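You operate a simulated robot arm through the tools that you are given. There is no shell and no other tool. Be economical: measure what you need, move in short steps, check, and stop when the job is done.

You run a simulated two-armed robot. Do the job below in one go: nothing can be reset, and whatever is moved stays where it is left.

Task
Lift the food caddy lid open.

It is judged by the outcome, as a careful person would: the job done as asked, and still so three seconds after it is handed in. It fails if anything else is knocked over, pushed out of place, dropped, spilled or broken. Lids that push on must go on centred and level and be pressed home; caps that screw on are set level and turned clockwise until they are tight.

Robot
Two 6-joint arms with two-finger parallel grippers on one trunk, on a base that drives. Base frame: it is fixed to the floor where the robot stands at the start and does not move with it; the origin is under the middle of the robot, x ahead of it, y to its left, z up. Units: mm, rad, N and s.
The left shoulder is at the start at [60, 187, 1247], the right one opposite. Places, roughly: food caddy lid [500, 0, 1100]. Payload 1.57 kg a hand.
Tool frame (each hand has its own): the origin (TCP) lies between the finger pads and is the grasp point; the fingertips stand 30 mm ahead of it; z points along the fingers, y is the line along which they close. The gripper opens to 110 mm. The fingers are 24 mm wide and 12 mm thick; the gripper's body (48 by 112 mm) begins 78 mm behind the TCP.
Orientation is told as [roll, pitch, yaw] about the base's x, y, z axes, in that order, counted from this pose: with the fingers straight down and closing along the base's y, the tool's x points along the base's -x, its y along +y and its z along -z.

Tools
- The arms move only by the tool apply_moves. It takes "left_targets", "right_targets" or both (then of equal length, played together; a hand with none holds still); each is a list of rows, each a list of 7 numbers: the opening, from 0 (shut) to 1 (fully open), then the shift along the tool's x, y, z in units of 20 mm (1.0 is 20 mm), then the turn, a rotation vector about the tool's x, y, z in units of 8 degrees (1.0 is 8 degrees). In form: [[grip, dx, dy, dz, wx, wy, wz], ...]. A call has 1 to 12 rows; each row shifts and turns the commanded pose from where the row before left it, along the tool's axes as they then stand. A call with a number of a shift or a turn outside -1 to 1 is refused whole. Each row takes 0.2 s and may step no farther than 50 mm and 0.15 rad from the row before; otherwise, or with a gripper value out of range, the whole call is refused. A pose out of reach is approached as far as the arm can. The call stops where the force on the tool passes 40 N (or 10 N more than at its start, if that is more) or the arm is blocked; 0.2 s more then pass. Each finger travels about 153 mm/s and halts on what it meets, pressing with about 39 N; the grip force reading is that of the motor and also rises with nothing between the fingers. The clock runs only during rows and for 0.2 s after the last one: add rows that do not move to give the fingers time. It gives the time, the measured TCP pose, the force on the tool (base axes), the opening and the grip force at its end, in the units of the frame above (readings bear some noise), and new pictures: "pictures" is both (left out), scene, wrist or none (wrist: the cameras of the hands that moved).
- Cameras (640 x 400 px; columns grow to the right, rows downward): "scene" is now at [13.8, -2.3, 1781.2]; the picture's right is [-0.02, -1.00, 0.00], its down [-0.81, 0.02, -0.59] and it looks along [0.59, -0.01, -0.81] (base axes); focal length 269 px, centre (320, 200). "left" rides on the left gripper at [-36, 0, -80] in its tool frame; the picture's right is [0.00, -1.00, 0.00], its down [0.97, 0.00, -0.24] and it looks along [0.24, 0.00, 0.97] (tool axes); focal length 218 px, centre (320, 200). "right" rides on the right gripper at [-36, 0, -80] in its tool frame; the picture's right is [0.00, -1.00, 0.00], its down [0.97, 0.00, -0.24] and it looks along [0.24, 0.00, 0.97] (tool axes); focal length 218 px, centre (320, 200). There is no depth. A picture from a camera that has moved, and an enlarged one, comes with that camera's place and axes in the base frame and with its lens.
- slide_trunk(by): slides the trunk up (or, below 0, down) by that many mm; the arms and the scene camera ride with it, the base frame stays. It gives what a move gives, with no picture.
- steer(legs): drives the robot by 1 to 6 legs, each [ahead, left, turn to the left] in mm, mm and rad, along the robot's own axes; the way and the turn of a leg run together, so that a leg with both is an arc; at most 1500 mm and 3.142 rad a leg. The arms and the cameras ride along, it lands a little off, and it stops where it bumps. It gives what a move gives, and a new picture of the scene camera.
- head_to(pan, tilt): turns the head with the scene camera to pan (to the left, within 1.501 rad either way) and tilt (down, from -0.506 to 1.204), counted from straight ahead of the robot. It gives what a move gives, and a new picture of the scene camera.
- enlarge(camera, box): a new picture of the part [left, top, right, bottom] of that camera's present view, enlarged. The clock stands still meanwhile.
- hand_in(): hands the job in; it is judged then, once.

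Work in short steps. Places have to be worked out from the pictures, the camera data and where the tool is seen: move nearer, look again, correct. Check each grasp and each placing, and mend what went wrong. You have 120 turns and 170 pictures in all, those below and enlarged ones among them. Open the grippers and draw the arms clear of the work before you hand the job in, unless the task says otherwise; then end with one line.

The tools are called after "Call:" as a command line: name --argument value ..., lists and objects as JSON in quotes. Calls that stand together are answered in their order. apply_moves: Moves the arms, as the interface text tells. Its arguments: {"type":"object","properties":{"left_targets":{"type":"array","items":{"type":"array","items":{"type":"number"}}},"right_targets":{"type":"array","items":{"type":"array","items":{"type":"number"}}},"pictures":{"type":"string","enum":["both","scene","wrist","none"]}},"required":[]} The other tools are called the same way: slide_trunk (by) slides the trunk up or down; steer (legs) drives the base; head_to (pan, tilt) turns the head that bears the scene camera; enlarge (camera, box) takes an enlarged picture of a part of a camera's view; hand_in () hands the job in.

At the start:

```text
time_s: 0.0
left_tcp_pos: [388.3, 231.8, 1393.4]
left_tool_rot: [-0.002, -0.001, -0.003]
left_wrist_force: [0.2, 0.9, 0.9]
left_finger_gap: 109.9
left_finger_force: 0.0
right_tcp_pos: [330.7, -88.7, 1416.9]
right_tool_rot: [0.001, 0.001, 0.002]
right_wrist_force: [-1.0, -0.1, -0.5]
right_finger_gap: 110.0
right_finger_force: 0.0
trunk travel left (down, up): [-875.0, 115.0]
robot x, y, heading: [-0.2, 1.3, -0.001]
head pan, tilt: [-0.019, 0.935]
```

scene: 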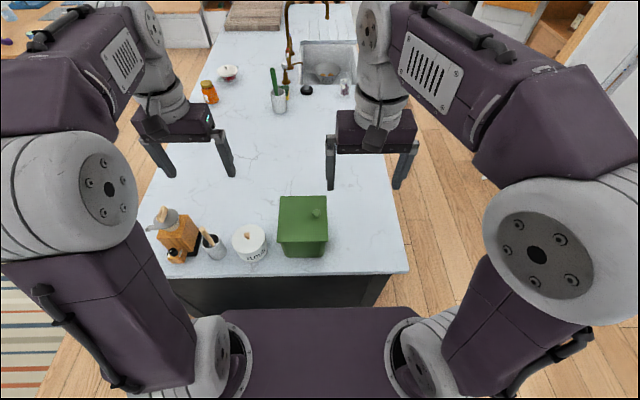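
right: 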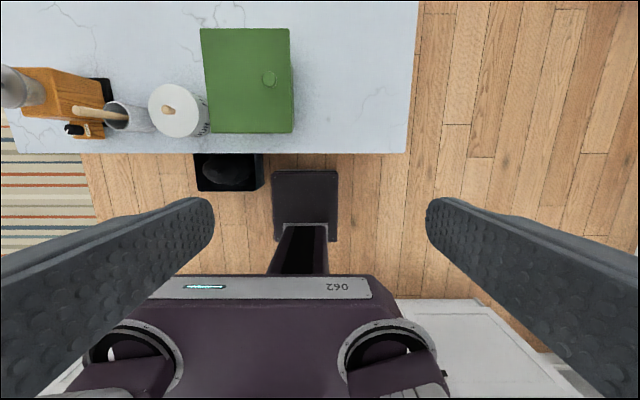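
left: 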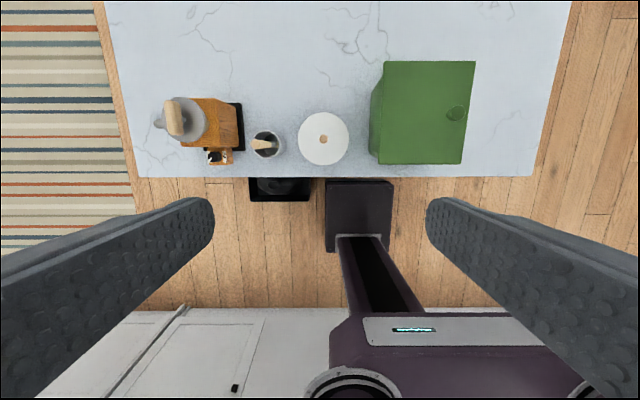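

The green box is the caddy, with a knob near its right side; the hinge is probably on the left. I look closer.

Call:
enlarge --camera "scene" --box '[220, 170, 380, 270]'

Call:
enlarge --camera "right" --box '[150, 0, 342, 150]'

Call:
enlarge --camera "left" --box '[340, 40, 500, 180]'

```text
4.00 times, centred on (300, 220) of scene
camera zoom: at [13.8, -2.3, 1781.2], right [-0.02, -1.0, 0.0], down [-0.81, 0.02, -0.59], along [0.59, -0.01, -0.81], focal length 1075 px, centre (400, 120)
```

zoom: 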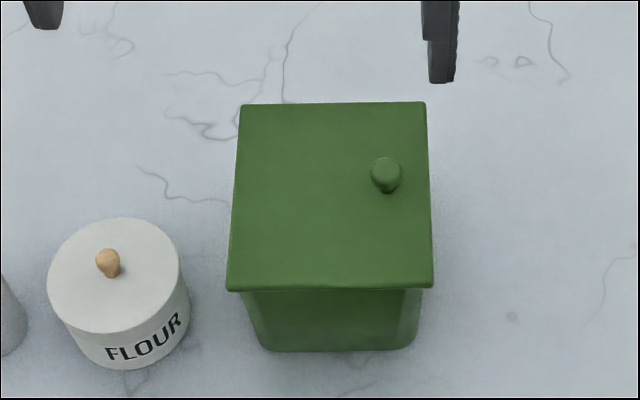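

```text
2.67 times, centred on (246, 75) of right
camera zoom: at [367.2, -87.6, 1499.0], right [0.0, -1.0, 0.0], down [-0.97, 0.0, 0.24], along [-0.24, 0.0, -0.97], focal length 582 px, centre (517, 533)
```

zoom: 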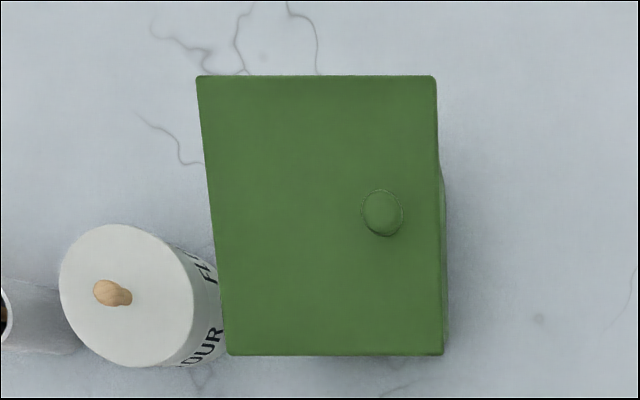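

```text
2.86 times, centred on (420, 110) of left
camera zoom: at [424.6, 232.1, 1475.3], right [0.0, -1.0, 0.0], down [-0.97, 0.0, 0.24], along [-0.24, 0.0, -0.97], focal length 624 px, centre (34, 457)
```

zoom: 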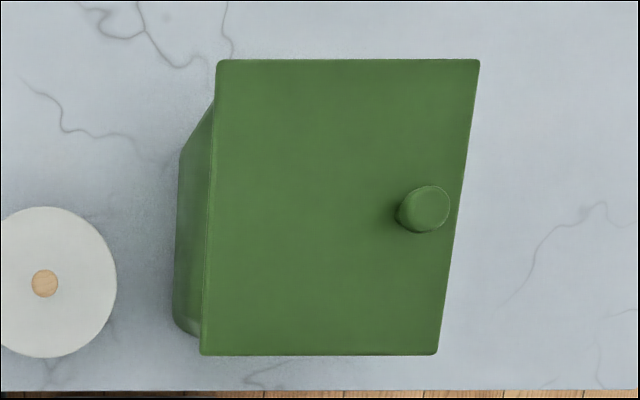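

Triangulating gives the knob at about (479, 0, 1081). The lid top is at z≈1060, x 391–562, y −35…119, so the hinge is on the left (+y) side, and the worktop measures nearer z≈920. I'll turn the left hand so its fingers close along x, parallel to the hinge and able to pivot on the knob, and move the right hand out of the way.

Call:
apply_moves --left_targets '[[1, 0, 0, 0, 0, 0, -0.9375], [1, 0, 0, 0, 0, 0, -0.9375], [1, 0, 0, 0, 0, 0, -0.9375], [1, 0, 0, 0, 0, 0, -0.9375], [1, 0, 0, 0, 0, 0, -0.9375], [1, 0, 0, 0, 0, 0, -0.9375], [1, 0, 0, 0, 0, 0, -0.9375], [1, 0, 0, 0, 0, 0, -0.9375], [1, 0, 0, 0, 0, 0, -0.9375], [1, 0, 0, 0, 0, 0, -0.9375], [1, 0, 0, 0, 0, 0, -0.9375], [1, 0, 0, 0, 0, 0, -0.9375]]' --right_targets '[[1, 0, -0.8, 0, 0, 0, 0], [1, 0, -0.8, 0, 0, 0, 0], [1, 0, -0.8, 0, 0, 0, 0], [1, 0, -0.8, 0, 0, 0, 0], [1, 0, -0.8, 0, 0, 0, 0], [1, 0, -0.8, 0, 0, 0, 0], [1, 0, -0.8, 0, 0, 0, 0], [1, 0, -0.8, 0, 0, 0, 0], [1, 0, -0.8, 0, 0, 0, 0], [1, 0, -0.8, 0, 0, 0, 0], [1, 0, -0.8, 0, 0, 0, 0], [1, 0, -0.8, 0, 0, 0, 0]]' --pictures "scene"

```text
time_s: 2.6
left_tcp_pos: [389.1, 232.5, 1393.8]
left_tool_rot: [-0.001, 0.001, 1.575]
left_wrist_force: [-0.4, 0.0, -0.4]
left_finger_gap: 110.1
left_finger_force: 0.0
right_tcp_pos: [332.0, -281.3, 1419.0]
right_tool_rot: [0.0, 0.0, 0.001]
right_wrist_force: [-0.4, -0.7, -0.2]
right_finger_gap: 109.8
right_finger_force: 0.1
trunk travel left (down, up): [-875.0, 115.0]
robot x, y, heading: [-1.3, -3.0, 0.0]
head pan, tilt: [-0.019, 0.935]
camera scene: at [13.9, -3.1, 1781.2], right [-0.02, -1.0, 0.0], down [-0.81, 0.02, -0.59], along [0.59, -0.01, -0.81], focal length 269 px, centre (320, 200)
```

scene: 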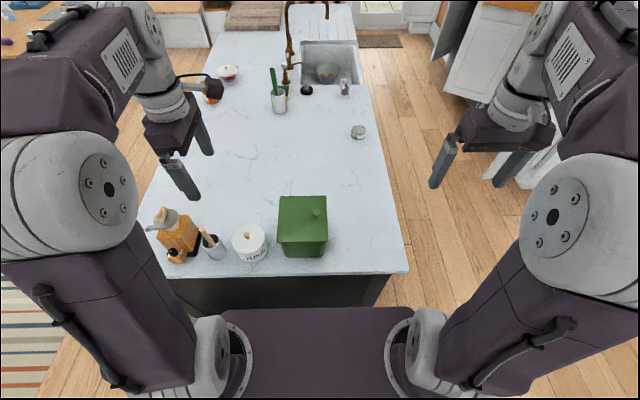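

Now I move the left hand above the knob.

Call:
apply_moves --left_targets '[[1, 0.967, -0.375, 0.8, 0, 0, 0], [1, 0.967, -0.375, 0.8, 0, 0, 0], [1, 0.967, -0.375, 0.8, 0, 0, 0], [1, 0.967, -0.375, 0.8, 0, 0, 0], [1, 0.967, -0.375, 0.8, 0, 0, 0], [1, 0.967, -0.375, 0.8, 0, 0, 0], [1, 0.967, -0.375, 0.8, 0, 0, 0], [1, 0.967, -0.375, 0.8, 0, 0, 0], [1, 0.967, -0.375, 0.8, 0, 0, 0], [1, 0.967, -0.375, 0.8, 0, 0, 0], [1, 0.967, -0.375, 0.8, 0, 0, 0], [1, 0.967, -0.375, 0.8, 0, 0, 0]]'

```text
time_s: 5.2
left_tcp_pos: [478.5, 1.5, 1203.6]
left_tool_rot: [-0.002, -0.002, 1.569]
left_wrist_force: [-0.5, -0.5, 0.7]
left_finger_gap: 110.1
left_finger_force: 0.0
right_tcp_pos: [331.0, -280.5, 1418.1]
right_tool_rot: [-0.001, 0.001, 0.002]
right_wrist_force: [-1.0, 0.2, 0.2]
right_finger_gap: 110.1
right_finger_force: 0.0
trunk travel left (down, up): [-875.0, 115.0]
robot x, y, heading: [-0.2, -1.7, 0.003]
head pan, tilt: [-0.019, 0.935]
camera scene: at [14.8, -3.5, 1781.2], right [-0.02, -1.0, 0.0], down [-0.81, 0.02, -0.59], along [0.59, -0.01, -0.81], focal length 269 px, centre (320, 200)
camera left: at [478.3, 36.2, 1284.5], right [1.0, 0.0, 0.0], down [0.0, -0.97, 0.24], along [0.0, -0.24, -0.97], focal length 218 px, centre (320, 200)
```

scene: 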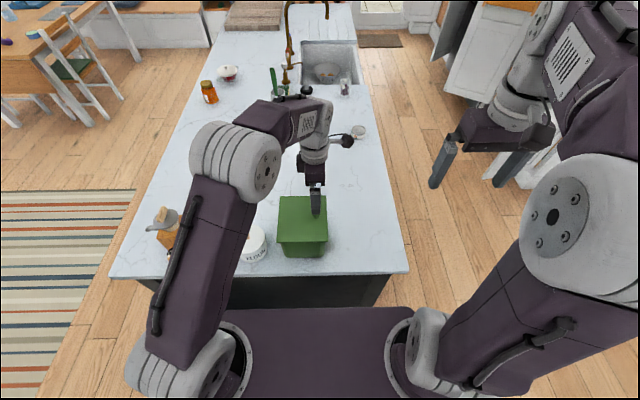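
left: 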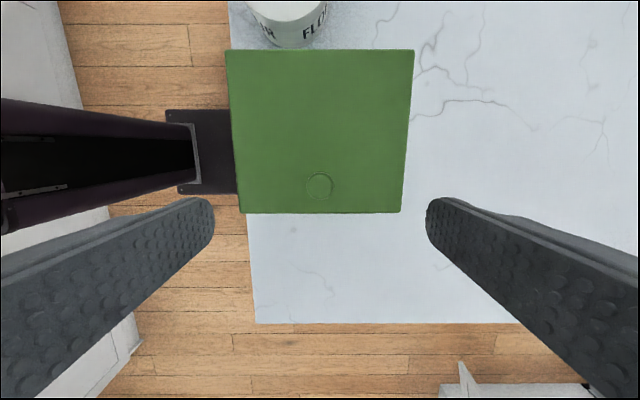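

The hand is aligned over the knob. I lower 70 mm and look again for the height.

Call:
apply_moves --left_targets '[[1, 0, 0, 0.9, 0, 0, 0], [1, 0, 0, 0.9, 0, 0, 0], [1, 0, 0, 0.9, 0, 0, 0], [1, 0, 0, 0.9, 0, 0, 0]]'

Call:
enlarge --camera "scene" --box '[240, 150, 400, 270]'

```text
time_s: 6.2
left_tcp_pos: [480.3, 0.7, 1130.8]
left_tool_rot: [0.0, 0.001, 1.569]
left_wrist_force: [0.7, 0.2, 0.0]
left_finger_gap: 109.9
left_finger_force: 0.1
right_tcp_pos: [330.9, -280.0, 1417.4]
right_tool_rot: [0.0, 0.001, 0.0]
right_wrist_force: [-0.2, -0.1, -0.5]
right_finger_gap: 109.9
right_finger_force: 0.1
trunk travel left (down, up): [-875.0, 115.0]
robot x, y, heading: [-3.0, 1.9, 0.003]
head pan, tilt: [-0.019, 0.935]
camera scene: at [14.1, -2.3, 1781.2], right [-0.02, -1.0, 0.0], down [-0.81, 0.02, -0.59], along [0.59, -0.01, -0.81], focal length 269 px, centre (320, 200)
camera left: at [479.5, 35.5, 1211.1], right [1.0, 0.0, 0.0], down [0.0, -0.97, 0.24], along [0.0, -0.24, -0.97], focal length 218 px, centre (320, 200)
```

scene: 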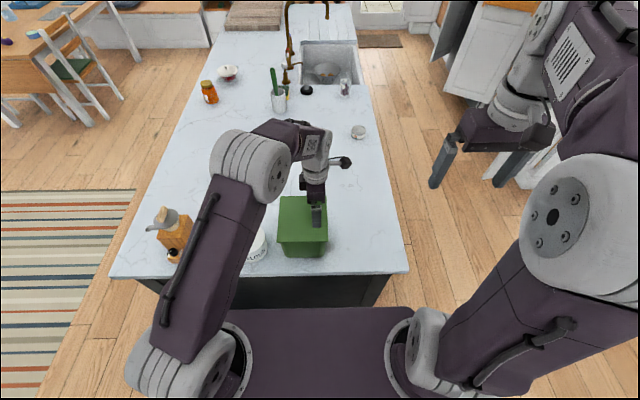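
left: 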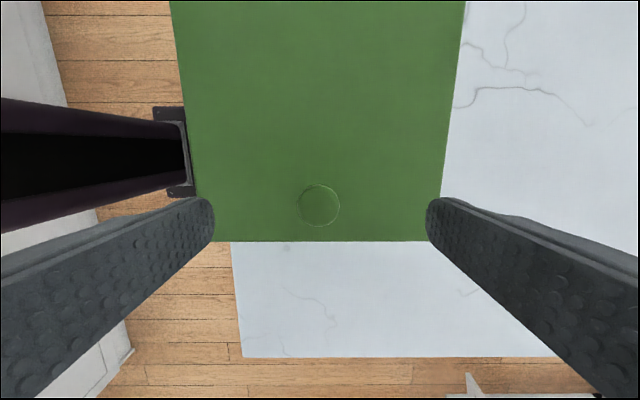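

```text
3.33 times, centred on (320, 210) of scene
camera zoom: at [14.1, -2.3, 1781.2], right [-0.02, -1.0, 0.0], down [-0.81, 0.02, -0.59], along [0.59, -0.01, -0.81], focal length 896 px, centre (320, 167)
```

zoom: 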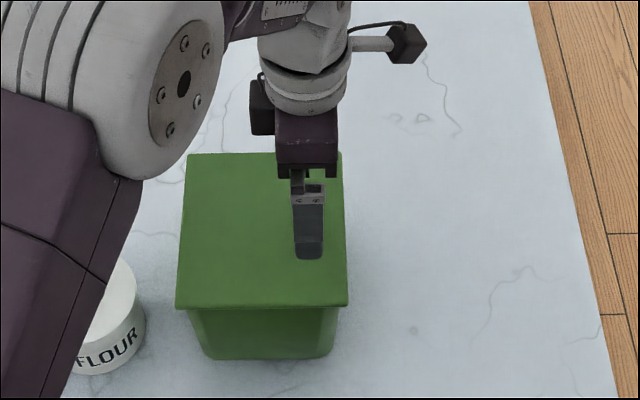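

Lid top is at about z=1062. I lower to TCP z≈1101, putting the tips at about 1071, and check that the fingers clear the lid.

Call:
apply_moves --left_targets '[[1, 0, 0, 0.75, 0, 0, 0], [1, 0, 0, 0.75, 0, 0, 0]]'

Call:
enlarge --camera "scene" --box '[260, 170, 380, 260]'

```text
time_s: 6.8
left_tcp_pos: [478.4, 0.8, 1099.8]
left_tool_rot: [-0.002, 0.002, 1.569]
left_wrist_force: [0.2, -0.5, 0.4]
left_finger_gap: 109.9
left_finger_force: 0.2
right_tcp_pos: [332.7, -279.7, 1418.1]
right_tool_rot: [-0.002, -0.002, 0.001]
right_wrist_force: [-0.2, 0.5, -0.4]
right_finger_gap: 109.8
right_finger_force: 0.0
trunk travel left (down, up): [-875.0, 115.0]
robot x, y, heading: [-3.2, -1.8, 0.001]
head pan, tilt: [-0.019, 0.935]
camera scene: at [14.4, -2.4, 1781.2], right [-0.02, -1.0, 0.0], down [-0.81, 0.02, -0.59], along [0.59, -0.01, -0.81], focal length 269 px, centre (320, 200)
camera left: at [478.8, 35.8, 1180.4], right [1.0, 0.0, 0.0], down [0.0, -0.97, 0.24], along [0.0, -0.24, -0.97], focal length 218 px, centre (320, 200)
```

scene: 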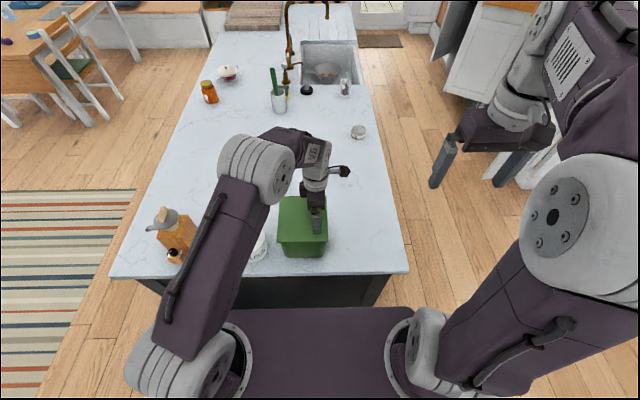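
left: 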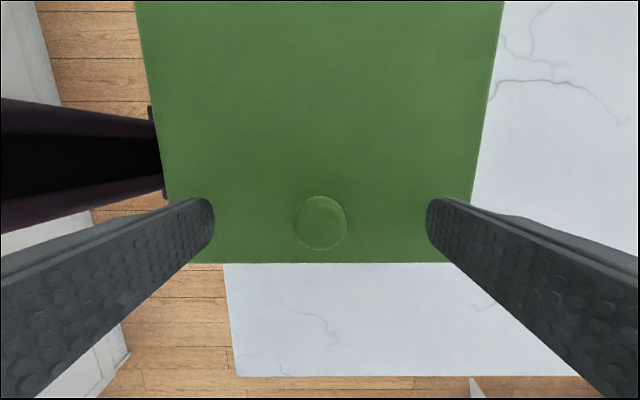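

```text
4.44 times, centred on (320, 215) of scene
camera zoom: at [14.4, -2.4, 1781.2], right [-0.02, -1.0, 0.0], down [-0.81, 0.02, -0.59], along [0.59, -0.01, -0.81], focal length 1194 px, centre (320, 133)
```

zoom: 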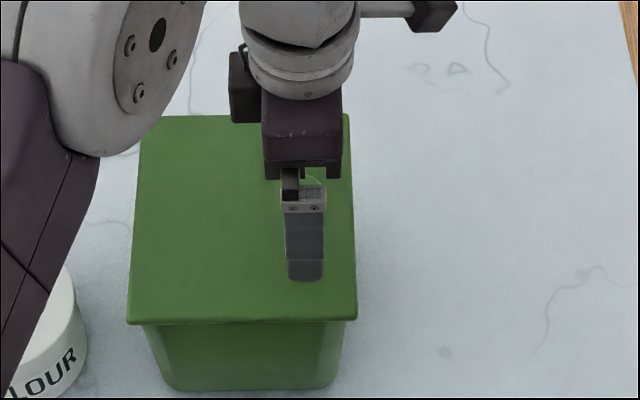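

The fingers straddle the knob cleanly. I close on it.

Call:
apply_moves --left_targets '[[0, 0, 0, 0, 0, 0, 0], [0, 0, 0, 0, 0, 0, 0], [0, 0, 0, 0, 0, 0, 0]]' --pictures "wrist"

```text
time_s: 7.6
left_tcp_pos: [479.0, 0.8, 1101.1]
left_tool_rot: [-0.001, 0.002, 1.57]
left_wrist_force: [0.6, -0.1, 0.3]
left_finger_gap: 24.9
left_finger_force: 37.0
right_tcp_pos: [331.1, -280.4, 1419.9]
right_tool_rot: [0.001, 0.0, 0.0]
right_wrist_force: [-1.2, -0.3, -0.5]
right_finger_gap: 110.0
right_finger_force: 0.0
trunk travel left (down, up): [-875.0, 115.0]
robot x, y, heading: [0.2, -1.6, -0.005]
head pan, tilt: [-0.019, 0.935]
camera left: at [478.6, 35.7, 1180.8], right [1.0, 0.0, 0.0], down [0.0, -0.97, 0.24], along [0.0, -0.24, -0.97], focal length 218 px, centre (320, 200)
```

left: 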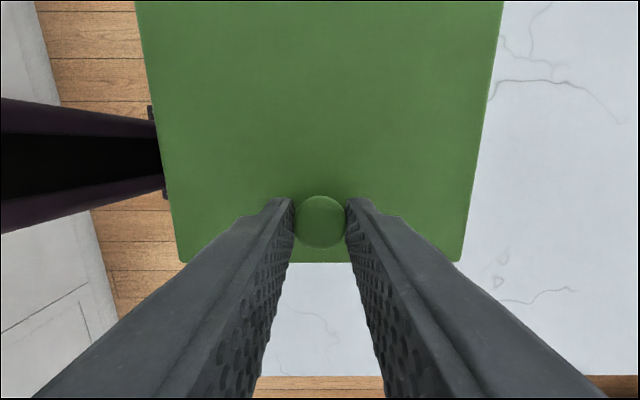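

The knob is gripped with a 25 mm gap. I start along the hinge arc about (y≈115, z≈1058), turning the hand with the lid: 12° first.

Call:
apply_moves --left_targets '[[0, -0.256, 0, -0.584, 0, 0.75, 0], [0, -0.256, 0, -0.584, 0, 0.75, 0]]'

Call:
enlarge --camera "scene" --box '[240, 160, 400, 270]'

```text
time_s: 8.2
left_tcp_pos: [478.6, 13.0, 1123.1]
left_tool_rot: [-0.003, 0.213, 1.569]
left_wrist_force: [1.2, 1.7, 3.5]
left_finger_gap: 25.0
left_finger_force: 36.1
right_tcp_pos: [331.2, -279.3, 1419.8]
right_tool_rot: [0.0, 0.002, 0.001]
right_wrist_force: [0.3, 0.7, -0.6]
right_finger_gap: 110.1
right_finger_force: 0.1
trunk travel left (down, up): [-875.0, 115.0]
robot x, y, heading: [0.9, -3.0, -0.004]
head pan, tilt: [-0.019, 0.935]
camera scene: at [14.0, -2.1, 1781.2], right [-0.02, -1.0, 0.0], down [-0.81, 0.02, -0.59], along [0.59, -0.01, -0.81], focal length 269 px, centre (320, 200)
camera left: at [478.5, 63.8, 1195.3], right [1.0, 0.0, 0.0], down [0.0, -0.9, 0.44], along [0.0, -0.44, -0.9], focal length 218 px, centre (320, 200)
```

scene: 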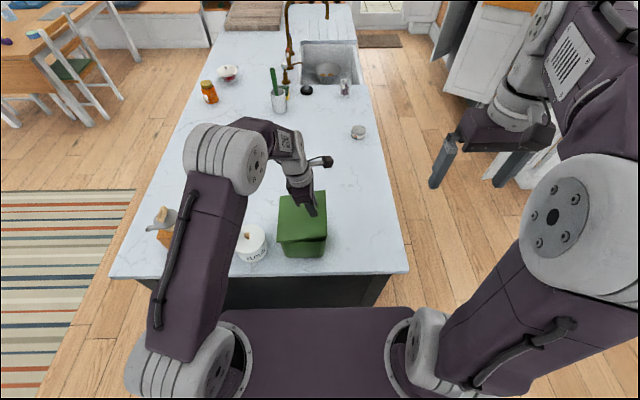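
left: 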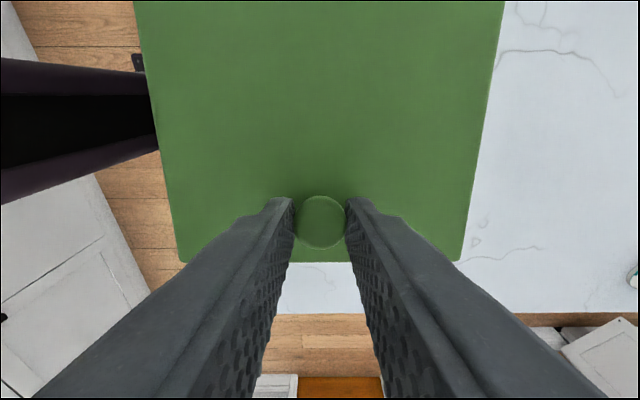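

```text
3.64 times, centred on (320, 215) of scene
camera zoom: at [14.0, -2.1, 1781.2], right [-0.02, -1.0, 0.0], down [-0.81, 0.02, -0.59], along [0.59, -0.01, -0.81], focal length 977 px, centre (320, 146)
```

zoom: 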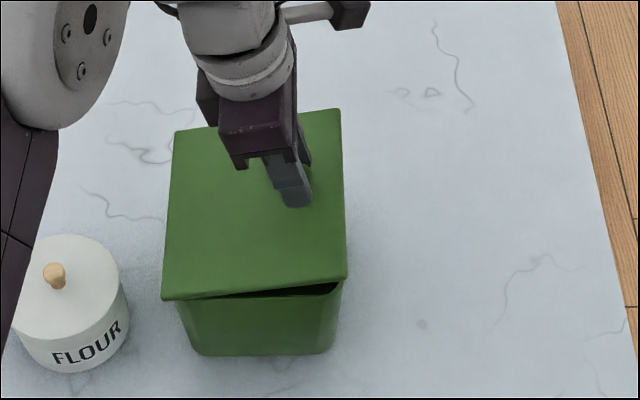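

The lid is opening about the left edge with low force (3.5 N), so the hinge estimate holds. I continue another 30°.

Call:
apply_moves --left_targets '[[0, -0.256, 0, -0.584, 0, 0.75, 0], [0, -0.256, 0, -0.584, 0, 0.75, 0], [0, -0.256, 0, -0.584, 0, 0.75, 0], [0, -0.256, 0, -0.584, 0, 0.75, 0], [0, -0.256, 0, -0.584, 0, 0.75, 0]]'

Call:
enlarge --camera "scene" --box '[220, 140, 380, 270]'

```text
time_s: 9.4
left_tcp_pos: [479.0, 58.1, 1167.9]
left_tool_rot: [-0.005, 0.737, 1.567]
left_wrist_force: [2.7, 3.0, 7.8]
left_finger_gap: 25.0
left_finger_force: 36.5
right_tcp_pos: [330.3, -279.1, 1420.1]
right_tool_rot: [-0.002, 0.0, 0.0]
right_wrist_force: [-0.1, -0.2, -0.2]
right_finger_gap: 110.2
right_finger_force: 0.0
trunk travel left (down, up): [-875.0, 115.0]
robot x, y, heading: [2.3, 1.0, -0.001]
head pan, tilt: [-0.019, 0.935]
camera scene: at [13.8, -0.8, 1781.3], right [-0.02, -1.0, 0.0], down [-0.81, 0.02, -0.59], along [0.59, -0.01, -0.81], focal length 269 px, centre (320, 200)
camera left: at [478.6, 138.6, 1202.8], right [1.0, 0.0, 0.0], down [0.0, -0.56, 0.83], along [0.0, -0.83, -0.56], focal length 218 px, centre (320, 200)
```

scene: 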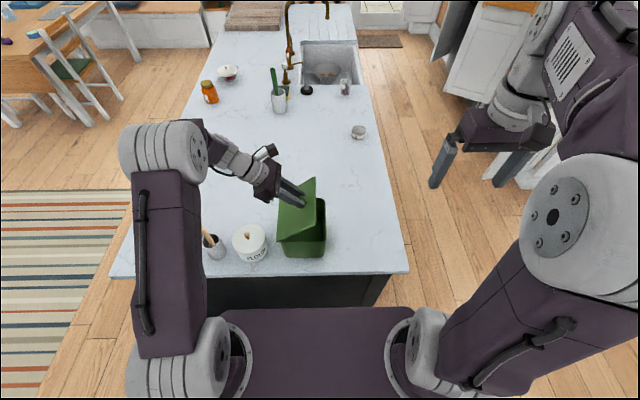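
left: 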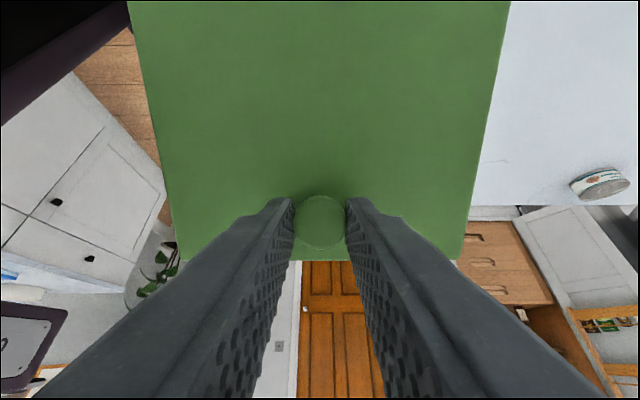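

```text
3.08 times, centred on (300, 205) of scene
camera zoom: at [13.8, -0.8, 1781.3], right [-0.02, -1.0, 0.0], down [-0.81, 0.02, -0.59], along [0.59, -0.01, -0.81], focal length 827 px, centre (382, 185)
```

zoom: 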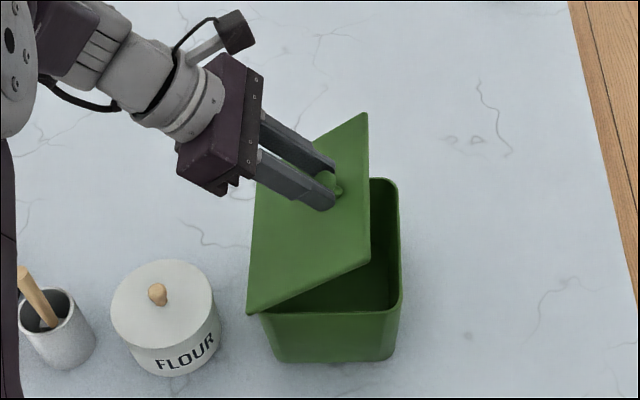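

Going well at about 42°. I continue 30° more.

Call:
apply_moves --left_targets '[[0, -0.256, 0, -0.584, 0, 0.75, 0], [0, -0.256, 0, -0.584, 0, 0.75, 0], [0, -0.256, 0, -0.584, 0, 0.75, 0], [0, -0.256, 0, -0.584, 0, 0.75, 0], [0, -0.256, 0, -0.584, 0, 0.75, 0]]'

Call:
enlarge --camera "scene" --box '[200, 140, 360, 270]'

```text
time_s: 10.6
left_tcp_pos: [479.2, 118.1, 1182.0]
left_tool_rot: [-0.011, 1.261, 1.557]
left_wrist_force: [9.8, -4.0, 27.3]
left_finger_gap: 25.0
left_finger_force: 36.2
right_tcp_pos: [331.6, -282.4, 1418.4]
right_tool_rot: [0.003, -0.001, 0.0]
right_wrist_force: [-0.5, -0.7, -0.6]
right_finger_gap: 110.3
right_finger_force: 0.0
trunk travel left (down, up): [-875.0, 115.0]
robot x, y, heading: [0.3, -0.7, 0.003]
head pan, tilt: [-0.019, 0.935]
camera scene: at [13.7, -4.2, 1781.4], right [-0.02, -1.0, 0.0], down [-0.81, 0.02, -0.59], along [0.59, -0.01, -0.81], focal length 269 px, centre (320, 200)
camera left: at [478.7, 205.0, 1171.7], right [1.0, 0.0, 0.0], down [0.0, -0.07, 1.0], along [0.0, -1.0, -0.07], focal length 218 px, centre (320, 200)
```

scene: 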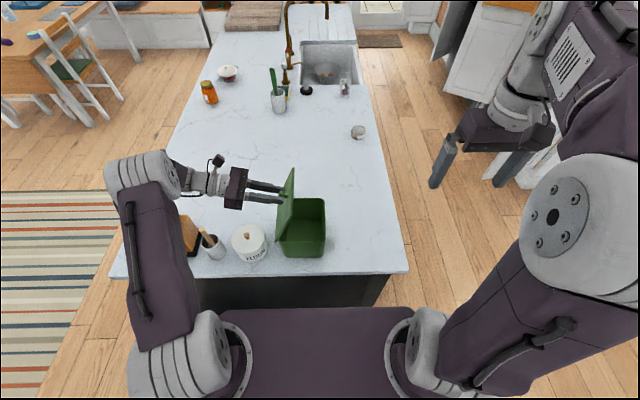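
left: 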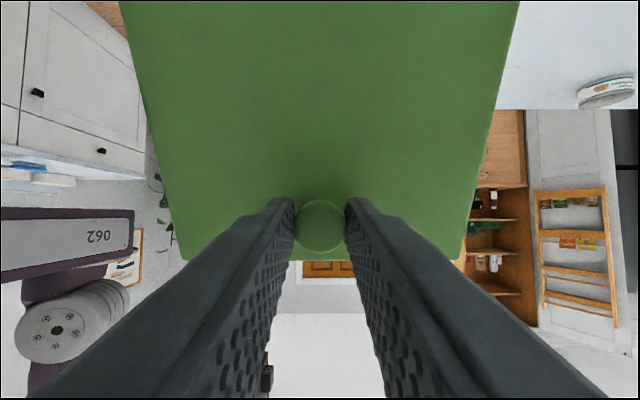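

```text
3.08 times, centred on (280, 205) of scene
camera zoom: at [13.7, -4.2, 1781.4], right [-0.02, -1.0, 0.0], down [-0.81, 0.02, -0.59], along [0.59, -0.01, -0.81], focal length 827 px, centre (443, 185)
```

zoom: 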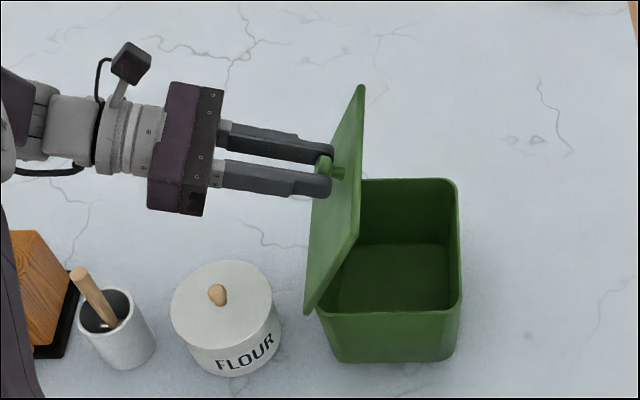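

The lid is at about 72°. The tool feels a 27 N upward reaction, meaning my arc is slightly tight, so I ease outward 3 mm along the lid and read the force.

Call:
apply_moves --left_targets '[[0, 0.15, 0, 0, 0, 0, 0], [0, 0, 0, 0, 0, 0, 0]]' --pictures "none"

```text
time_s: 11.2
left_tcp_pos: [479.4, 117.7, 1181.7]
left_tool_rot: [0.003, 1.257, 1.57]
left_wrist_force: [5.9, -4.9, 6.8]
left_finger_gap: 25.0
left_finger_force: 36.2
right_tcp_pos: [332.0, -282.6, 1417.9]
right_tool_rot: [0.001, 0.0, 0.0]
right_wrist_force: [0.2, 0.2, 0.6]
right_finger_gap: 110.3
right_finger_force: 0.1
trunk travel left (down, up): [-875.0, 115.0]
robot x, y, heading: [-2.2, -1.7, -0.003]
head pan, tilt: [-0.019, 0.935]
```

Force relieved to about 7 N. I continue 18° more with a slightly wider arc.

Call:
apply_moves --left_targets '[[0, -0.21, 0, -0.59, 0, 0.75, 0], [0, -0.21, 0, -0.59, 0, 0.75, 0], [0, -0.21, 0, -0.59, 0, 0.75, 0]]'

Call:
enlarge --camera "scene" --box '[200, 140, 360, 270]'

```text
time_s: 12.0
left_tcp_pos: [480.2, 157.8, 1177.4]
left_tool_rot: [3.14, 1.569, -1.575]
left_wrist_force: [-3.9, 1.1, -8.2]
left_finger_gap: 24.9
left_finger_force: 36.7
right_tcp_pos: [332.6, -278.7, 1418.2]
right_tool_rot: [-0.004, 0.002, 0.003]
right_wrist_force: [-0.2, -0.4, 0.4]
right_finger_gap: 110.1
right_finger_force: 0.1
trunk travel left (down, up): [-875.0, 115.0]
robot x, y, heading: [0.3, 1.2, -0.004]
head pan, tilt: [-0.019, 0.935]
camera scene: at [14.1, -0.8, 1781.1], right [-0.02, -1.0, 0.0], down [-0.81, 0.02, -0.59], along [0.59, -0.01, -0.81], focal length 269 px, centre (320, 200)
camera left: at [478.9, 237.1, 1140.8], right [1.0, 0.0, 0.0], down [0.0, 0.24, 0.97], along [0.0, -0.97, 0.24], focal length 218 px, centre (320, 200)
```

scene: 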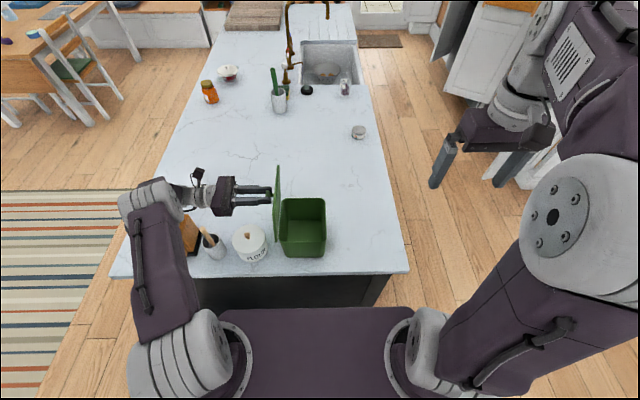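
left: 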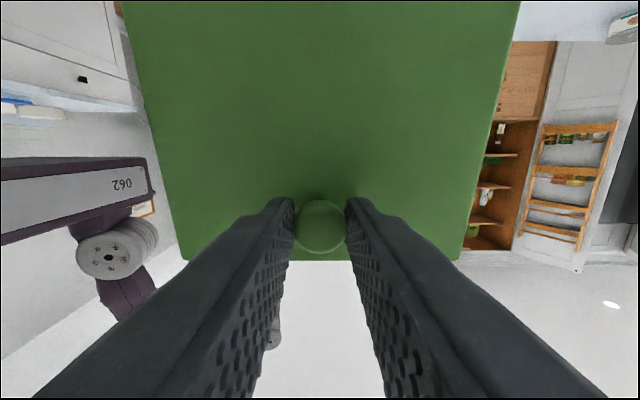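

```text
3.08 times, centred on (280, 205) of scene
camera zoom: at [14.1, -0.8, 1781.1], right [-0.02, -1.0, 0.0], down [-0.81, 0.02, -0.59], along [0.59, -0.01, -0.81], focal length 827 px, centre (443, 185)
```

zoom: 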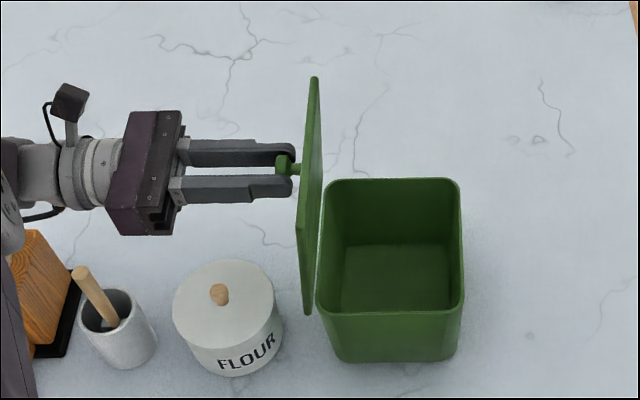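

The lid is vertical. I take it 12° past upright, slowly, watching for a stop.

Call:
apply_moves --left_targets '[[0, -0.125, 0, -0.295, 0, 0.375, 0], [0, -0.125, 0, -0.295, 0, 0.375, 0], [0, -0.125, 0, -0.295, 0, 0.375, 0], [0, -0.125, 0, -0.295, 0, 0.375, 0]]'

Call:
enlarge --camera "scene" --box '[200, 140, 360, 270]'

```text
time_s: 13.0
left_tcp_pos: [479.1, 162.9, 1170.8]
left_tool_rot: [-3.132, 1.365, -1.546]
left_wrist_force: [25.9, 9.5, 20.1]
left_finger_gap: 25.1
left_finger_force: 36.8
left hand out of reach, approached as far as the arm can: row 4
right_tcp_pos: [339.1, -279.0, 1417.6]
right_tool_rot: [-0.002, 0.005, -0.001]
right_wrist_force: [0.7, 0.1, -0.2]
right_finger_gap: 110.1
right_finger_force: 0.0
trunk travel left (down, up): [-875.0, 115.0]
robot x, y, heading: [1.9, -0.5, -0.0]
head pan, tilt: [-0.019, 0.935]
camera scene: at [22.8, -0.4, 1781.7], right [-0.02, -1.0, 0.0], down [-0.81, 0.02, -0.59], along [0.59, -0.01, -0.81], focal length 269 px, centre (320, 200)
camera left: at [477.4, 233.0, 1118.1], right [1.0, 0.01, 0.0], down [-0.01, 0.44, 0.9], along [0.01, -0.9, 0.44], focal length 218 px, centre (320, 200)
```

scene: 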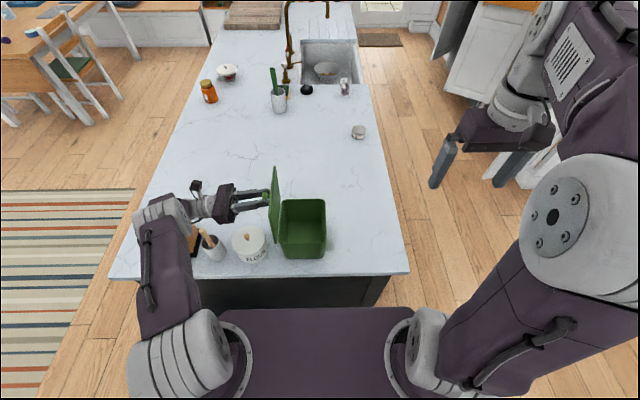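
left: 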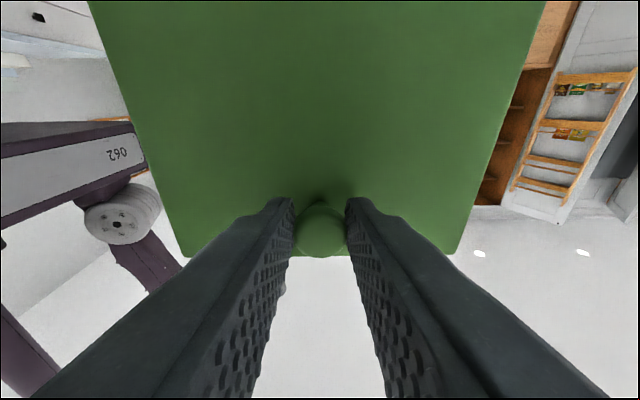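

```text
3.08 times, centred on (280, 205) of scene
camera zoom: at [22.8, -0.4, 1781.7], right [-0.02, -1.0, 0.0], down [-0.81, 0.02, -0.59], along [0.59, -0.01, -0.81], focal length 827 px, centre (443, 185)
```

zoom: 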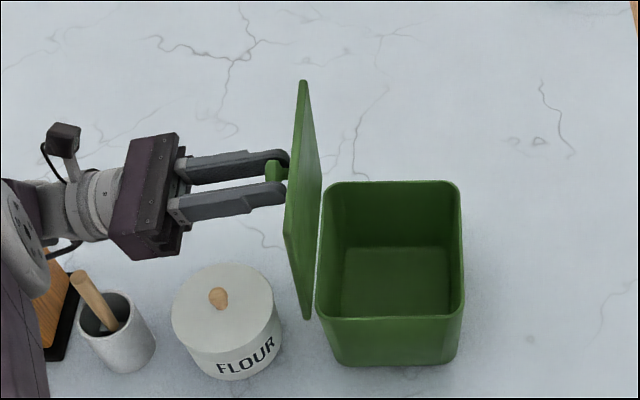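

The arm is at its reach limit and straining, and the lid is just past vertical. I undo the last step to relieve strain and read the force.

Call:
apply_moves --left_targets '[[0, 0.125, 0, 0.295, 0, -0.375, 0], [0, 0, 0, 0, 0, 0, 0]]' --pictures "none"

Call:
enlarge --camera "scene" --box '[200, 140, 360, 270]'

```text
time_s: 13.6
left_tcp_pos: [478.9, 156.5, 1171.0]
left_tool_rot: [3.14, 1.409, -1.569]
left_wrist_force: [32.1, 5.2, 16.7]
left_finger_gap: 25.3
left_finger_force: 36.6
right_tcp_pos: [339.5, -279.3, 1416.7]
right_tool_rot: [-0.001, 0.005, 0.0]
right_wrist_force: [0.2, 0.7, 0.6]
right_finger_gap: 110.1
right_finger_force: 0.0
trunk travel left (down, up): [-875.0, 115.0]
robot x, y, heading: [0.1, 1.8, 0.0]
head pan, tilt: [-0.019, 0.935]
```

```text
3.08 times, centred on (280, 205) of scene
camera zoom: at [23.6, -1.2, 1781.1], right [-0.02, -1.0, 0.0], down [-0.81, 0.02, -0.59], along [0.59, -0.01, -0.81], focal length 827 px, centre (443, 185)
```

zoom: 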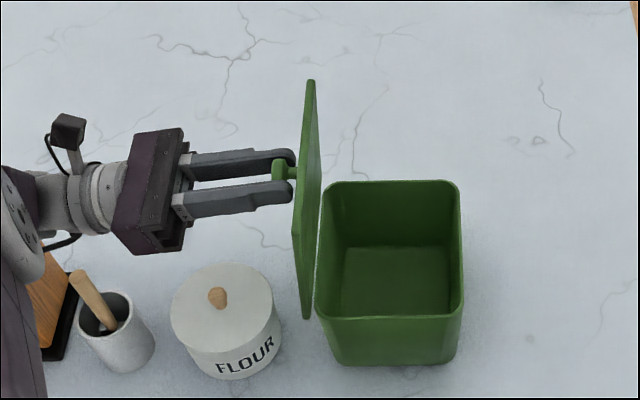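

There is still a 30 N sideways force and the robot seems pulled forward slightly. I look at the arm and the objects near it.

Call:
enlarge --camera "scene" --box '[100, 130, 360, 300]'

```text
2.35 times, centred on (230, 215) of scene
camera zoom: at [23.6, -1.2, 1781.1], right [-0.02, -1.0, 0.0], down [-0.81, 0.02, -0.59], along [0.59, -0.01, -0.81], focal length 632 px, centre (532, 165)
```

zoom: 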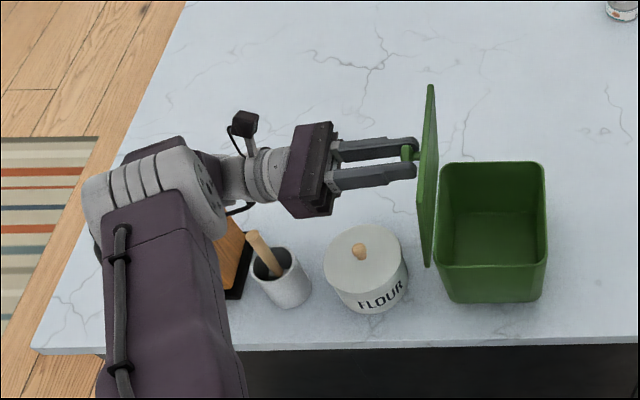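

The elbow is above the grinder and nothing looks displaced. The x force looks like the arm pulling back at its reach limit. I turn back a little and nudge +x to relieve it.

Call:
apply_moves --left_targets '[[0, 0, -0.15, 0, 0, -0.3, 0], [0, 0, -0.1, 0, 0, -0.3, 0], [0, 0, 0, 0, 0, 0, 0]]' --pictures "scene"

```text
time_s: 14.4
left_tcp_pos: [479.4, 155.4, 1171.4]
left_tool_rot: [3.129, 1.494, -1.581]
left_wrist_force: [19.0, -4.2, 10.4]
left_finger_gap: 24.8
left_finger_force: 36.2
right_tcp_pos: [335.0, -280.0, 1416.8]
right_tool_rot: [0.004, 0.004, 0.001]
right_wrist_force: [-0.4, -0.3, 0.6]
right_finger_gap: 110.0
right_finger_force: 0.1
trunk travel left (down, up): [-875.0, 115.0]
robot x, y, heading: [-0.9, -2.1, -0.0]
head pan, tilt: [-0.019, 0.935]
camera scene: at [18.5, -4.2, 1781.1], right [-0.02, -1.0, 0.0], down [-0.81, 0.02, -0.59], along [0.59, -0.01, -0.81], focal length 269 px, centre (320, 200)
```

scene: 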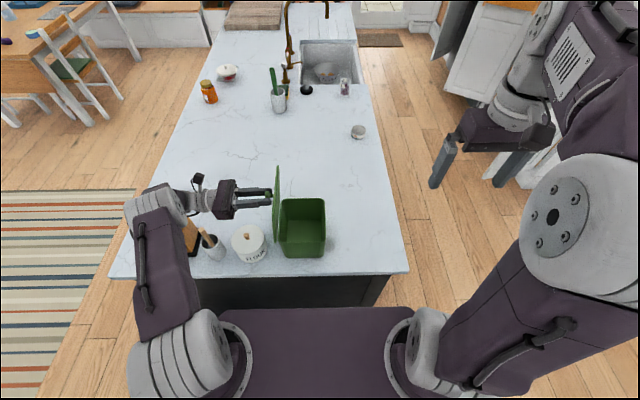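

Force is falling and the base is settling back. One more nudge the same way.

Call:
apply_moves --left_targets '[[0, 0.1, -0.2, 0, 0, 0, 0], [0, 0, -0.1, 0, 0, 0, 0], [0, 0, 0, 0, 0, 0, 0]]' --pictures "wrist"

```text
time_s: 15.2
left_tcp_pos: [480.1, 154.6, 1171.7]
left_tool_rot: [3.103, 1.499, -1.614]
left_wrist_force: [-15.1, -5.0, -25.6]
left_finger_gap: 25.1
left_finger_force: 36.9
right_tcp_pos: [330.3, -280.4, 1417.6]
right_tool_rot: [-0.001, 0.0, 0.0]
right_wrist_force: [0.6, -0.6, -0.3]
right_finger_gap: 110.3
right_finger_force: 0.2
trunk travel left (down, up): [-875.0, 115.0]
robot x, y, heading: [-0.6, -4.3, -0.001]
head pan, tilt: [-0.019, 0.935]
camera left: at [479.0, 231.5, 1130.7], right [1.0, 0.0, 0.0], down [0.0, 0.31, 0.95], along [0.0, -0.95, 0.31], focal length 218 px, centre (320, 200)
```

left: 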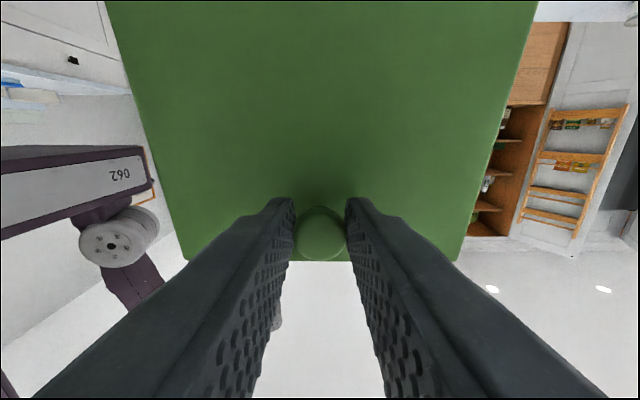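

The base is back and the force slightly overshot, so I back off half.

Call:
apply_moves --left_targets '[[0, -0.08, 0.12, 0, 0, 0, 0], [0, 0, 0, 0, 0, 0, 0]]' --pictures "none"

```text
time_s: 15.8
left_tcp_pos: [479.9, 156.4, 1172.4]
left_tool_rot: [-3.124, 1.498, -1.554]
left_wrist_force: [-8.1, -3.6, -19.8]
left_finger_gap: 24.9
left_finger_force: 36.8
right_tcp_pos: [332.7, -280.7, 1419.1]
right_tool_rot: [-0.001, 0.0, 0.0]
right_wrist_force: [0.1, 0.3, 0.5]
right_finger_gap: 110.2
right_finger_force: 0.0
trunk travel left (down, up): [-875.0, 115.0]
robot x, y, heading: [1.7, 0.1, 0.002]
head pan, tilt: [-0.019, 0.935]
```

Forces are moderate and the lid is upright. Next I bring the closed right hand to the inside of the lid so it can support and push the lid well past upright. First it goes above the caddy.

Call:
apply_moves --right_targets '[[0, -0.37, 0.85, 0.295, 0, 0, 0], [0, -0.37, 0.85, 0.295, 0, 0, 0], [0, -0.37, 0.85, 0.295, 0, 0, 0], [0, -0.37, 0.85, 0.295, 0, 0, 0], [0, -0.37, 0.85, 0.295, 0, 0, 0], [0, -0.37, 0.85, 0.295, 0, 0, 0], [0, -0.37, 0.85, 0.295, 0, 0, 0], [0, -0.37, 0.85, 0.295, 0, 0, 0], [0, -0.37, 0.85, 0.295, 0, 0, 0], [0, -0.37, 0.85, 0.295, 0, 0, 0], [0, -0.37, 0.85, 0.295, 0, 0, 0], [0, -0.37, 0.85, 0.295, 0, 0, 0]]' --pictures "none"

Call:
apply_moves --right_targets '[[0, -0.37, 0.85, 0.295, 0, 0, 0], [0, -0.37, 0.85, 0.295, 0, 0, 0], [0, -0.37, 0.85, 0.295, 0, 0, 0], [0, -0.37, 0.85, 0.295, 0, 0, 0], [0, -0.37, 0.85, 0.295, 0, 0, 0], [0, -0.37, 0.85, 0.295, 0, 0, 0], [0, -0.37, 0.85, 0.295, 0, 0, 0]]'

```text
time_s: 18.4
left_tcp_pos: [479.8, 156.4, 1172.2]
left_tool_rot: [-3.124, 1.495, -1.553]
left_wrist_force: [-6.8, -1.4, -16.0]
left_finger_gap: 24.8
left_finger_force: 36.8
right_tcp_pos: [422.1, -75.0, 1347.4]
right_tool_rot: [-0.001, -0.001, 0.001]
right_wrist_force: [0.1, 1.3, -0.3]
right_finger_gap: 0.0
right_finger_force: 21.4
trunk travel left (down, up): [-875.0, 115.0]
robot x, y, heading: [0.1, 1.5, -0.002]
head pan, tilt: [-0.019, 0.935]
```

```text
time_s: 20.0
left_tcp_pos: [479.9, 155.5, 1173.3]
left_tool_rot: [-3.122, 1.496, -1.553]
left_wrist_force: [-5.6, -1.4, -12.0]
left_finger_gap: 24.8
left_finger_force: 36.6
right_tcp_pos: [473.8, 44.8, 1305.4]
right_tool_rot: [0.0, 0.0, -0.001]
right_wrist_force: [-0.2, -0.5, 0.2]
right_finger_gap: 0.0
right_finger_force: 21.5
trunk travel left (down, up): [-875.0, 115.0]
robot x, y, heading: [-2.0, 1.6, 0.004]
head pan, tilt: [-0.019, 0.935]
camera scene: at [14.1, -1.8, 1781.2], right [-0.02, -1.0, 0.0], down [-0.81, 0.02, -0.59], along [0.59, -0.01, -0.81], focal length 269 px, centre (320, 200)
camera right: at [508.2, 44.8, 1386.2], right [0.0, -1.0, 0.0], down [-0.97, 0.0, 0.24], along [-0.24, 0.0, -0.97], focal length 218 px, centre (320, 200)
```

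scene: 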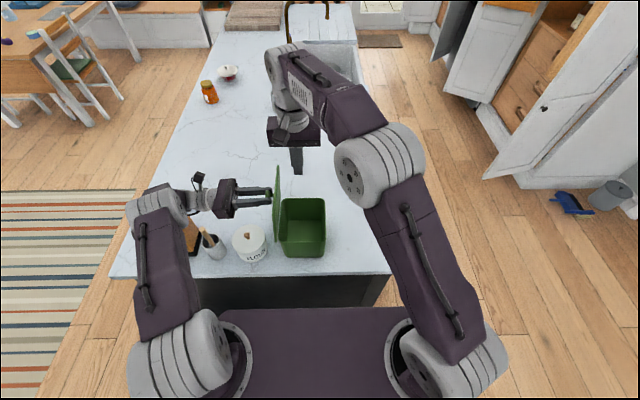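
right: 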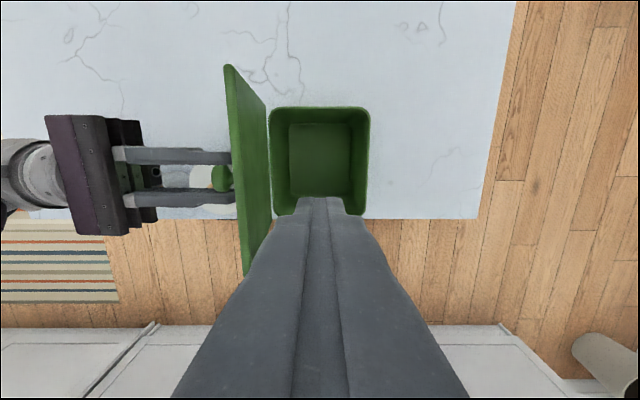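

Clear view: the right fingers are on the open side of the lid. I lower 125 mm there.

Call:
apply_moves --right_targets '[[0, 0, 0, 0.9, 0, 0, 0], [0, 0, 0, 0.9, 0, 0, 0], [0, 0, 0, 0.9, 0, 0, 0], [0, 0, 0, 0.9, 0, 0, 0], [0, 0, 0, 0.9, 0, 0, 0], [0, 0, 0, 0.9, 0, 0, 0], [0, 0, 0, 0.9, 0, 0, 0]]'

```text
time_s: 21.6
left_tcp_pos: [479.6, 155.8, 1171.2]
left_tool_rot: [-3.117, 1.498, -1.549]
left_wrist_force: [-3.8, -1.2, -9.6]
left_finger_gap: 25.0
left_finger_force: 36.3
right_tcp_pos: [472.2, 43.3, 1178.5]
right_tool_rot: [0.0, -0.001, 0.001]
right_wrist_force: [0.3, 0.2, -0.8]
right_finger_gap: 0.0
right_finger_force: 21.1
trunk travel left (down, up): [-875.0, 115.0]
robot x, y, heading: [-1.3, 2.9, -0.0]
head pan, tilt: [-0.019, 0.935]
camera scene: at [13.9, -2.1, 1781.2], right [-0.02, -1.0, 0.0], down [-0.81, 0.02, -0.59], along [0.59, -0.01, -0.81], focal length 269 px, centre (320, 200)
camera right: at [507.9, 44.0, 1260.0], right [0.0, -1.0, 0.0], down [-0.97, 0.0, 0.24], along [-0.24, 0.0, -0.97], focal length 218 px, centre (320, 200)
```

scene: 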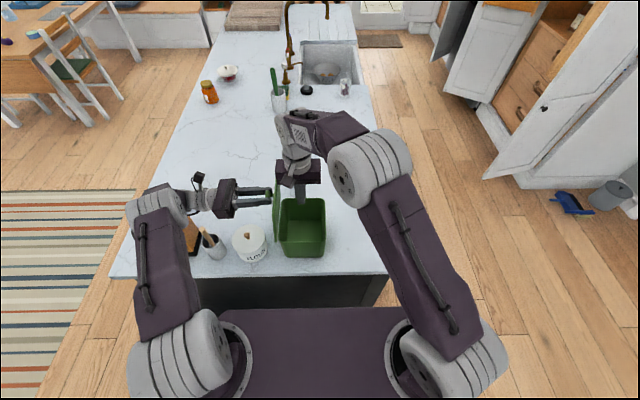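
right: 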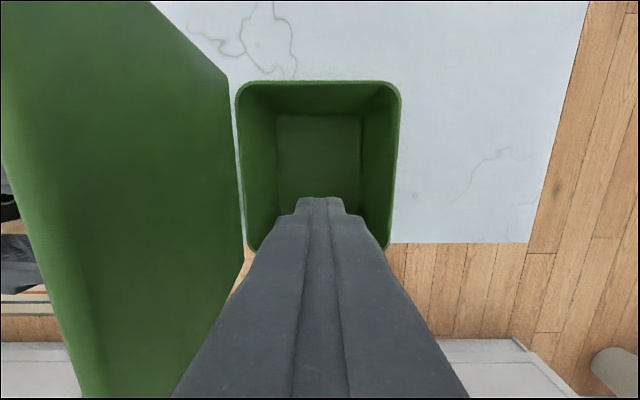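

The right fingers stand about 55 mm from the lid's inner face. I move 50 mm towards it.

Call:
apply_moves --right_targets '[[0, 0, 0.5, 0, 0, 0, 0], [0, 0, 0.5, 0, 0, 0, 0], [0, 0, 0.5, 0, 0, 0, 0], [0, 0, 0.5, 0, 0, 0, 0], [0, 0, 0.5, 0, 0, 0, 0]]'

Call:
enlarge --camera "scene" --box '[200, 140, 360, 270]'

```text
time_s: 22.8
left_tcp_pos: [479.8, 155.6, 1172.4]
left_tool_rot: [-3.119, 1.497, -1.548]
left_wrist_force: [-3.0, 8.1, -8.8]
left_finger_gap: 24.6
left_finger_force: 36.6
right_tcp_pos: [473.5, 91.0, 1179.7]
right_tool_rot: [-0.002, 0.002, 0.0]
right_wrist_force: [0.4, -9.8, 0.7]
right_finger_gap: 0.0
right_finger_force: 20.7
trunk travel left (down, up): [-875.0, 115.0]
robot x, y, heading: [-1.6, -2.5, 0.002]
head pan, tilt: [-0.019, 0.935]
camera scene: at [13.9, -2.9, 1781.2], right [-0.02, -1.0, 0.0], down [-0.81, 0.02, -0.59], along [0.59, -0.01, -0.81], focal length 269 px, centre (320, 200)
camera right: at [508.2, 92.1, 1260.9], right [0.0, -1.0, 0.0], down [-0.97, 0.0, 0.24], along [-0.24, 0.0, -0.97], focal length 218 px, centre (320, 200)
```

scene: 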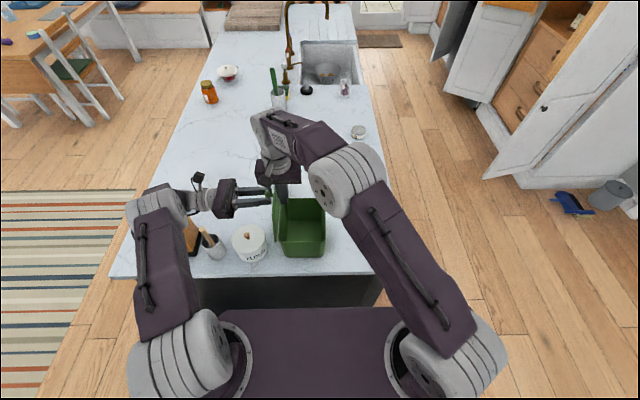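
right: 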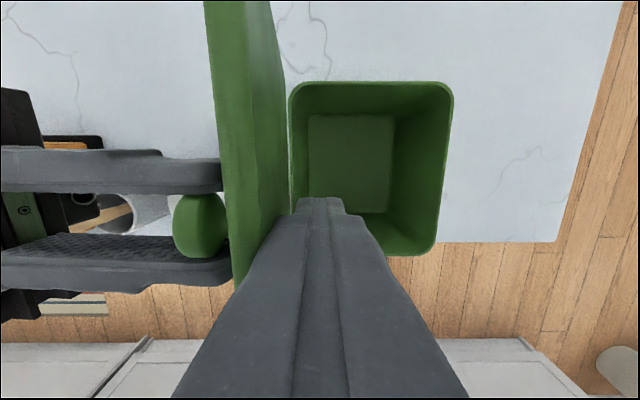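

```text
3.08 times, centred on (280, 205) of scene
camera zoom: at [13.9, -2.9, 1781.2], right [-0.02, -1.0, 0.0], down [-0.81, 0.02, -0.59], along [0.59, -0.01, -0.81], focal length 827 px, centre (443, 185)
```

zoom: 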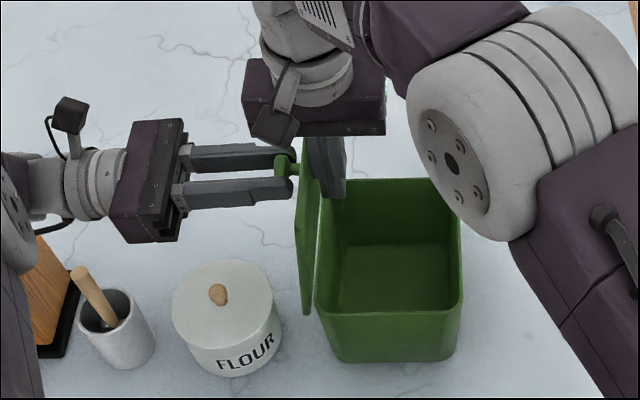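

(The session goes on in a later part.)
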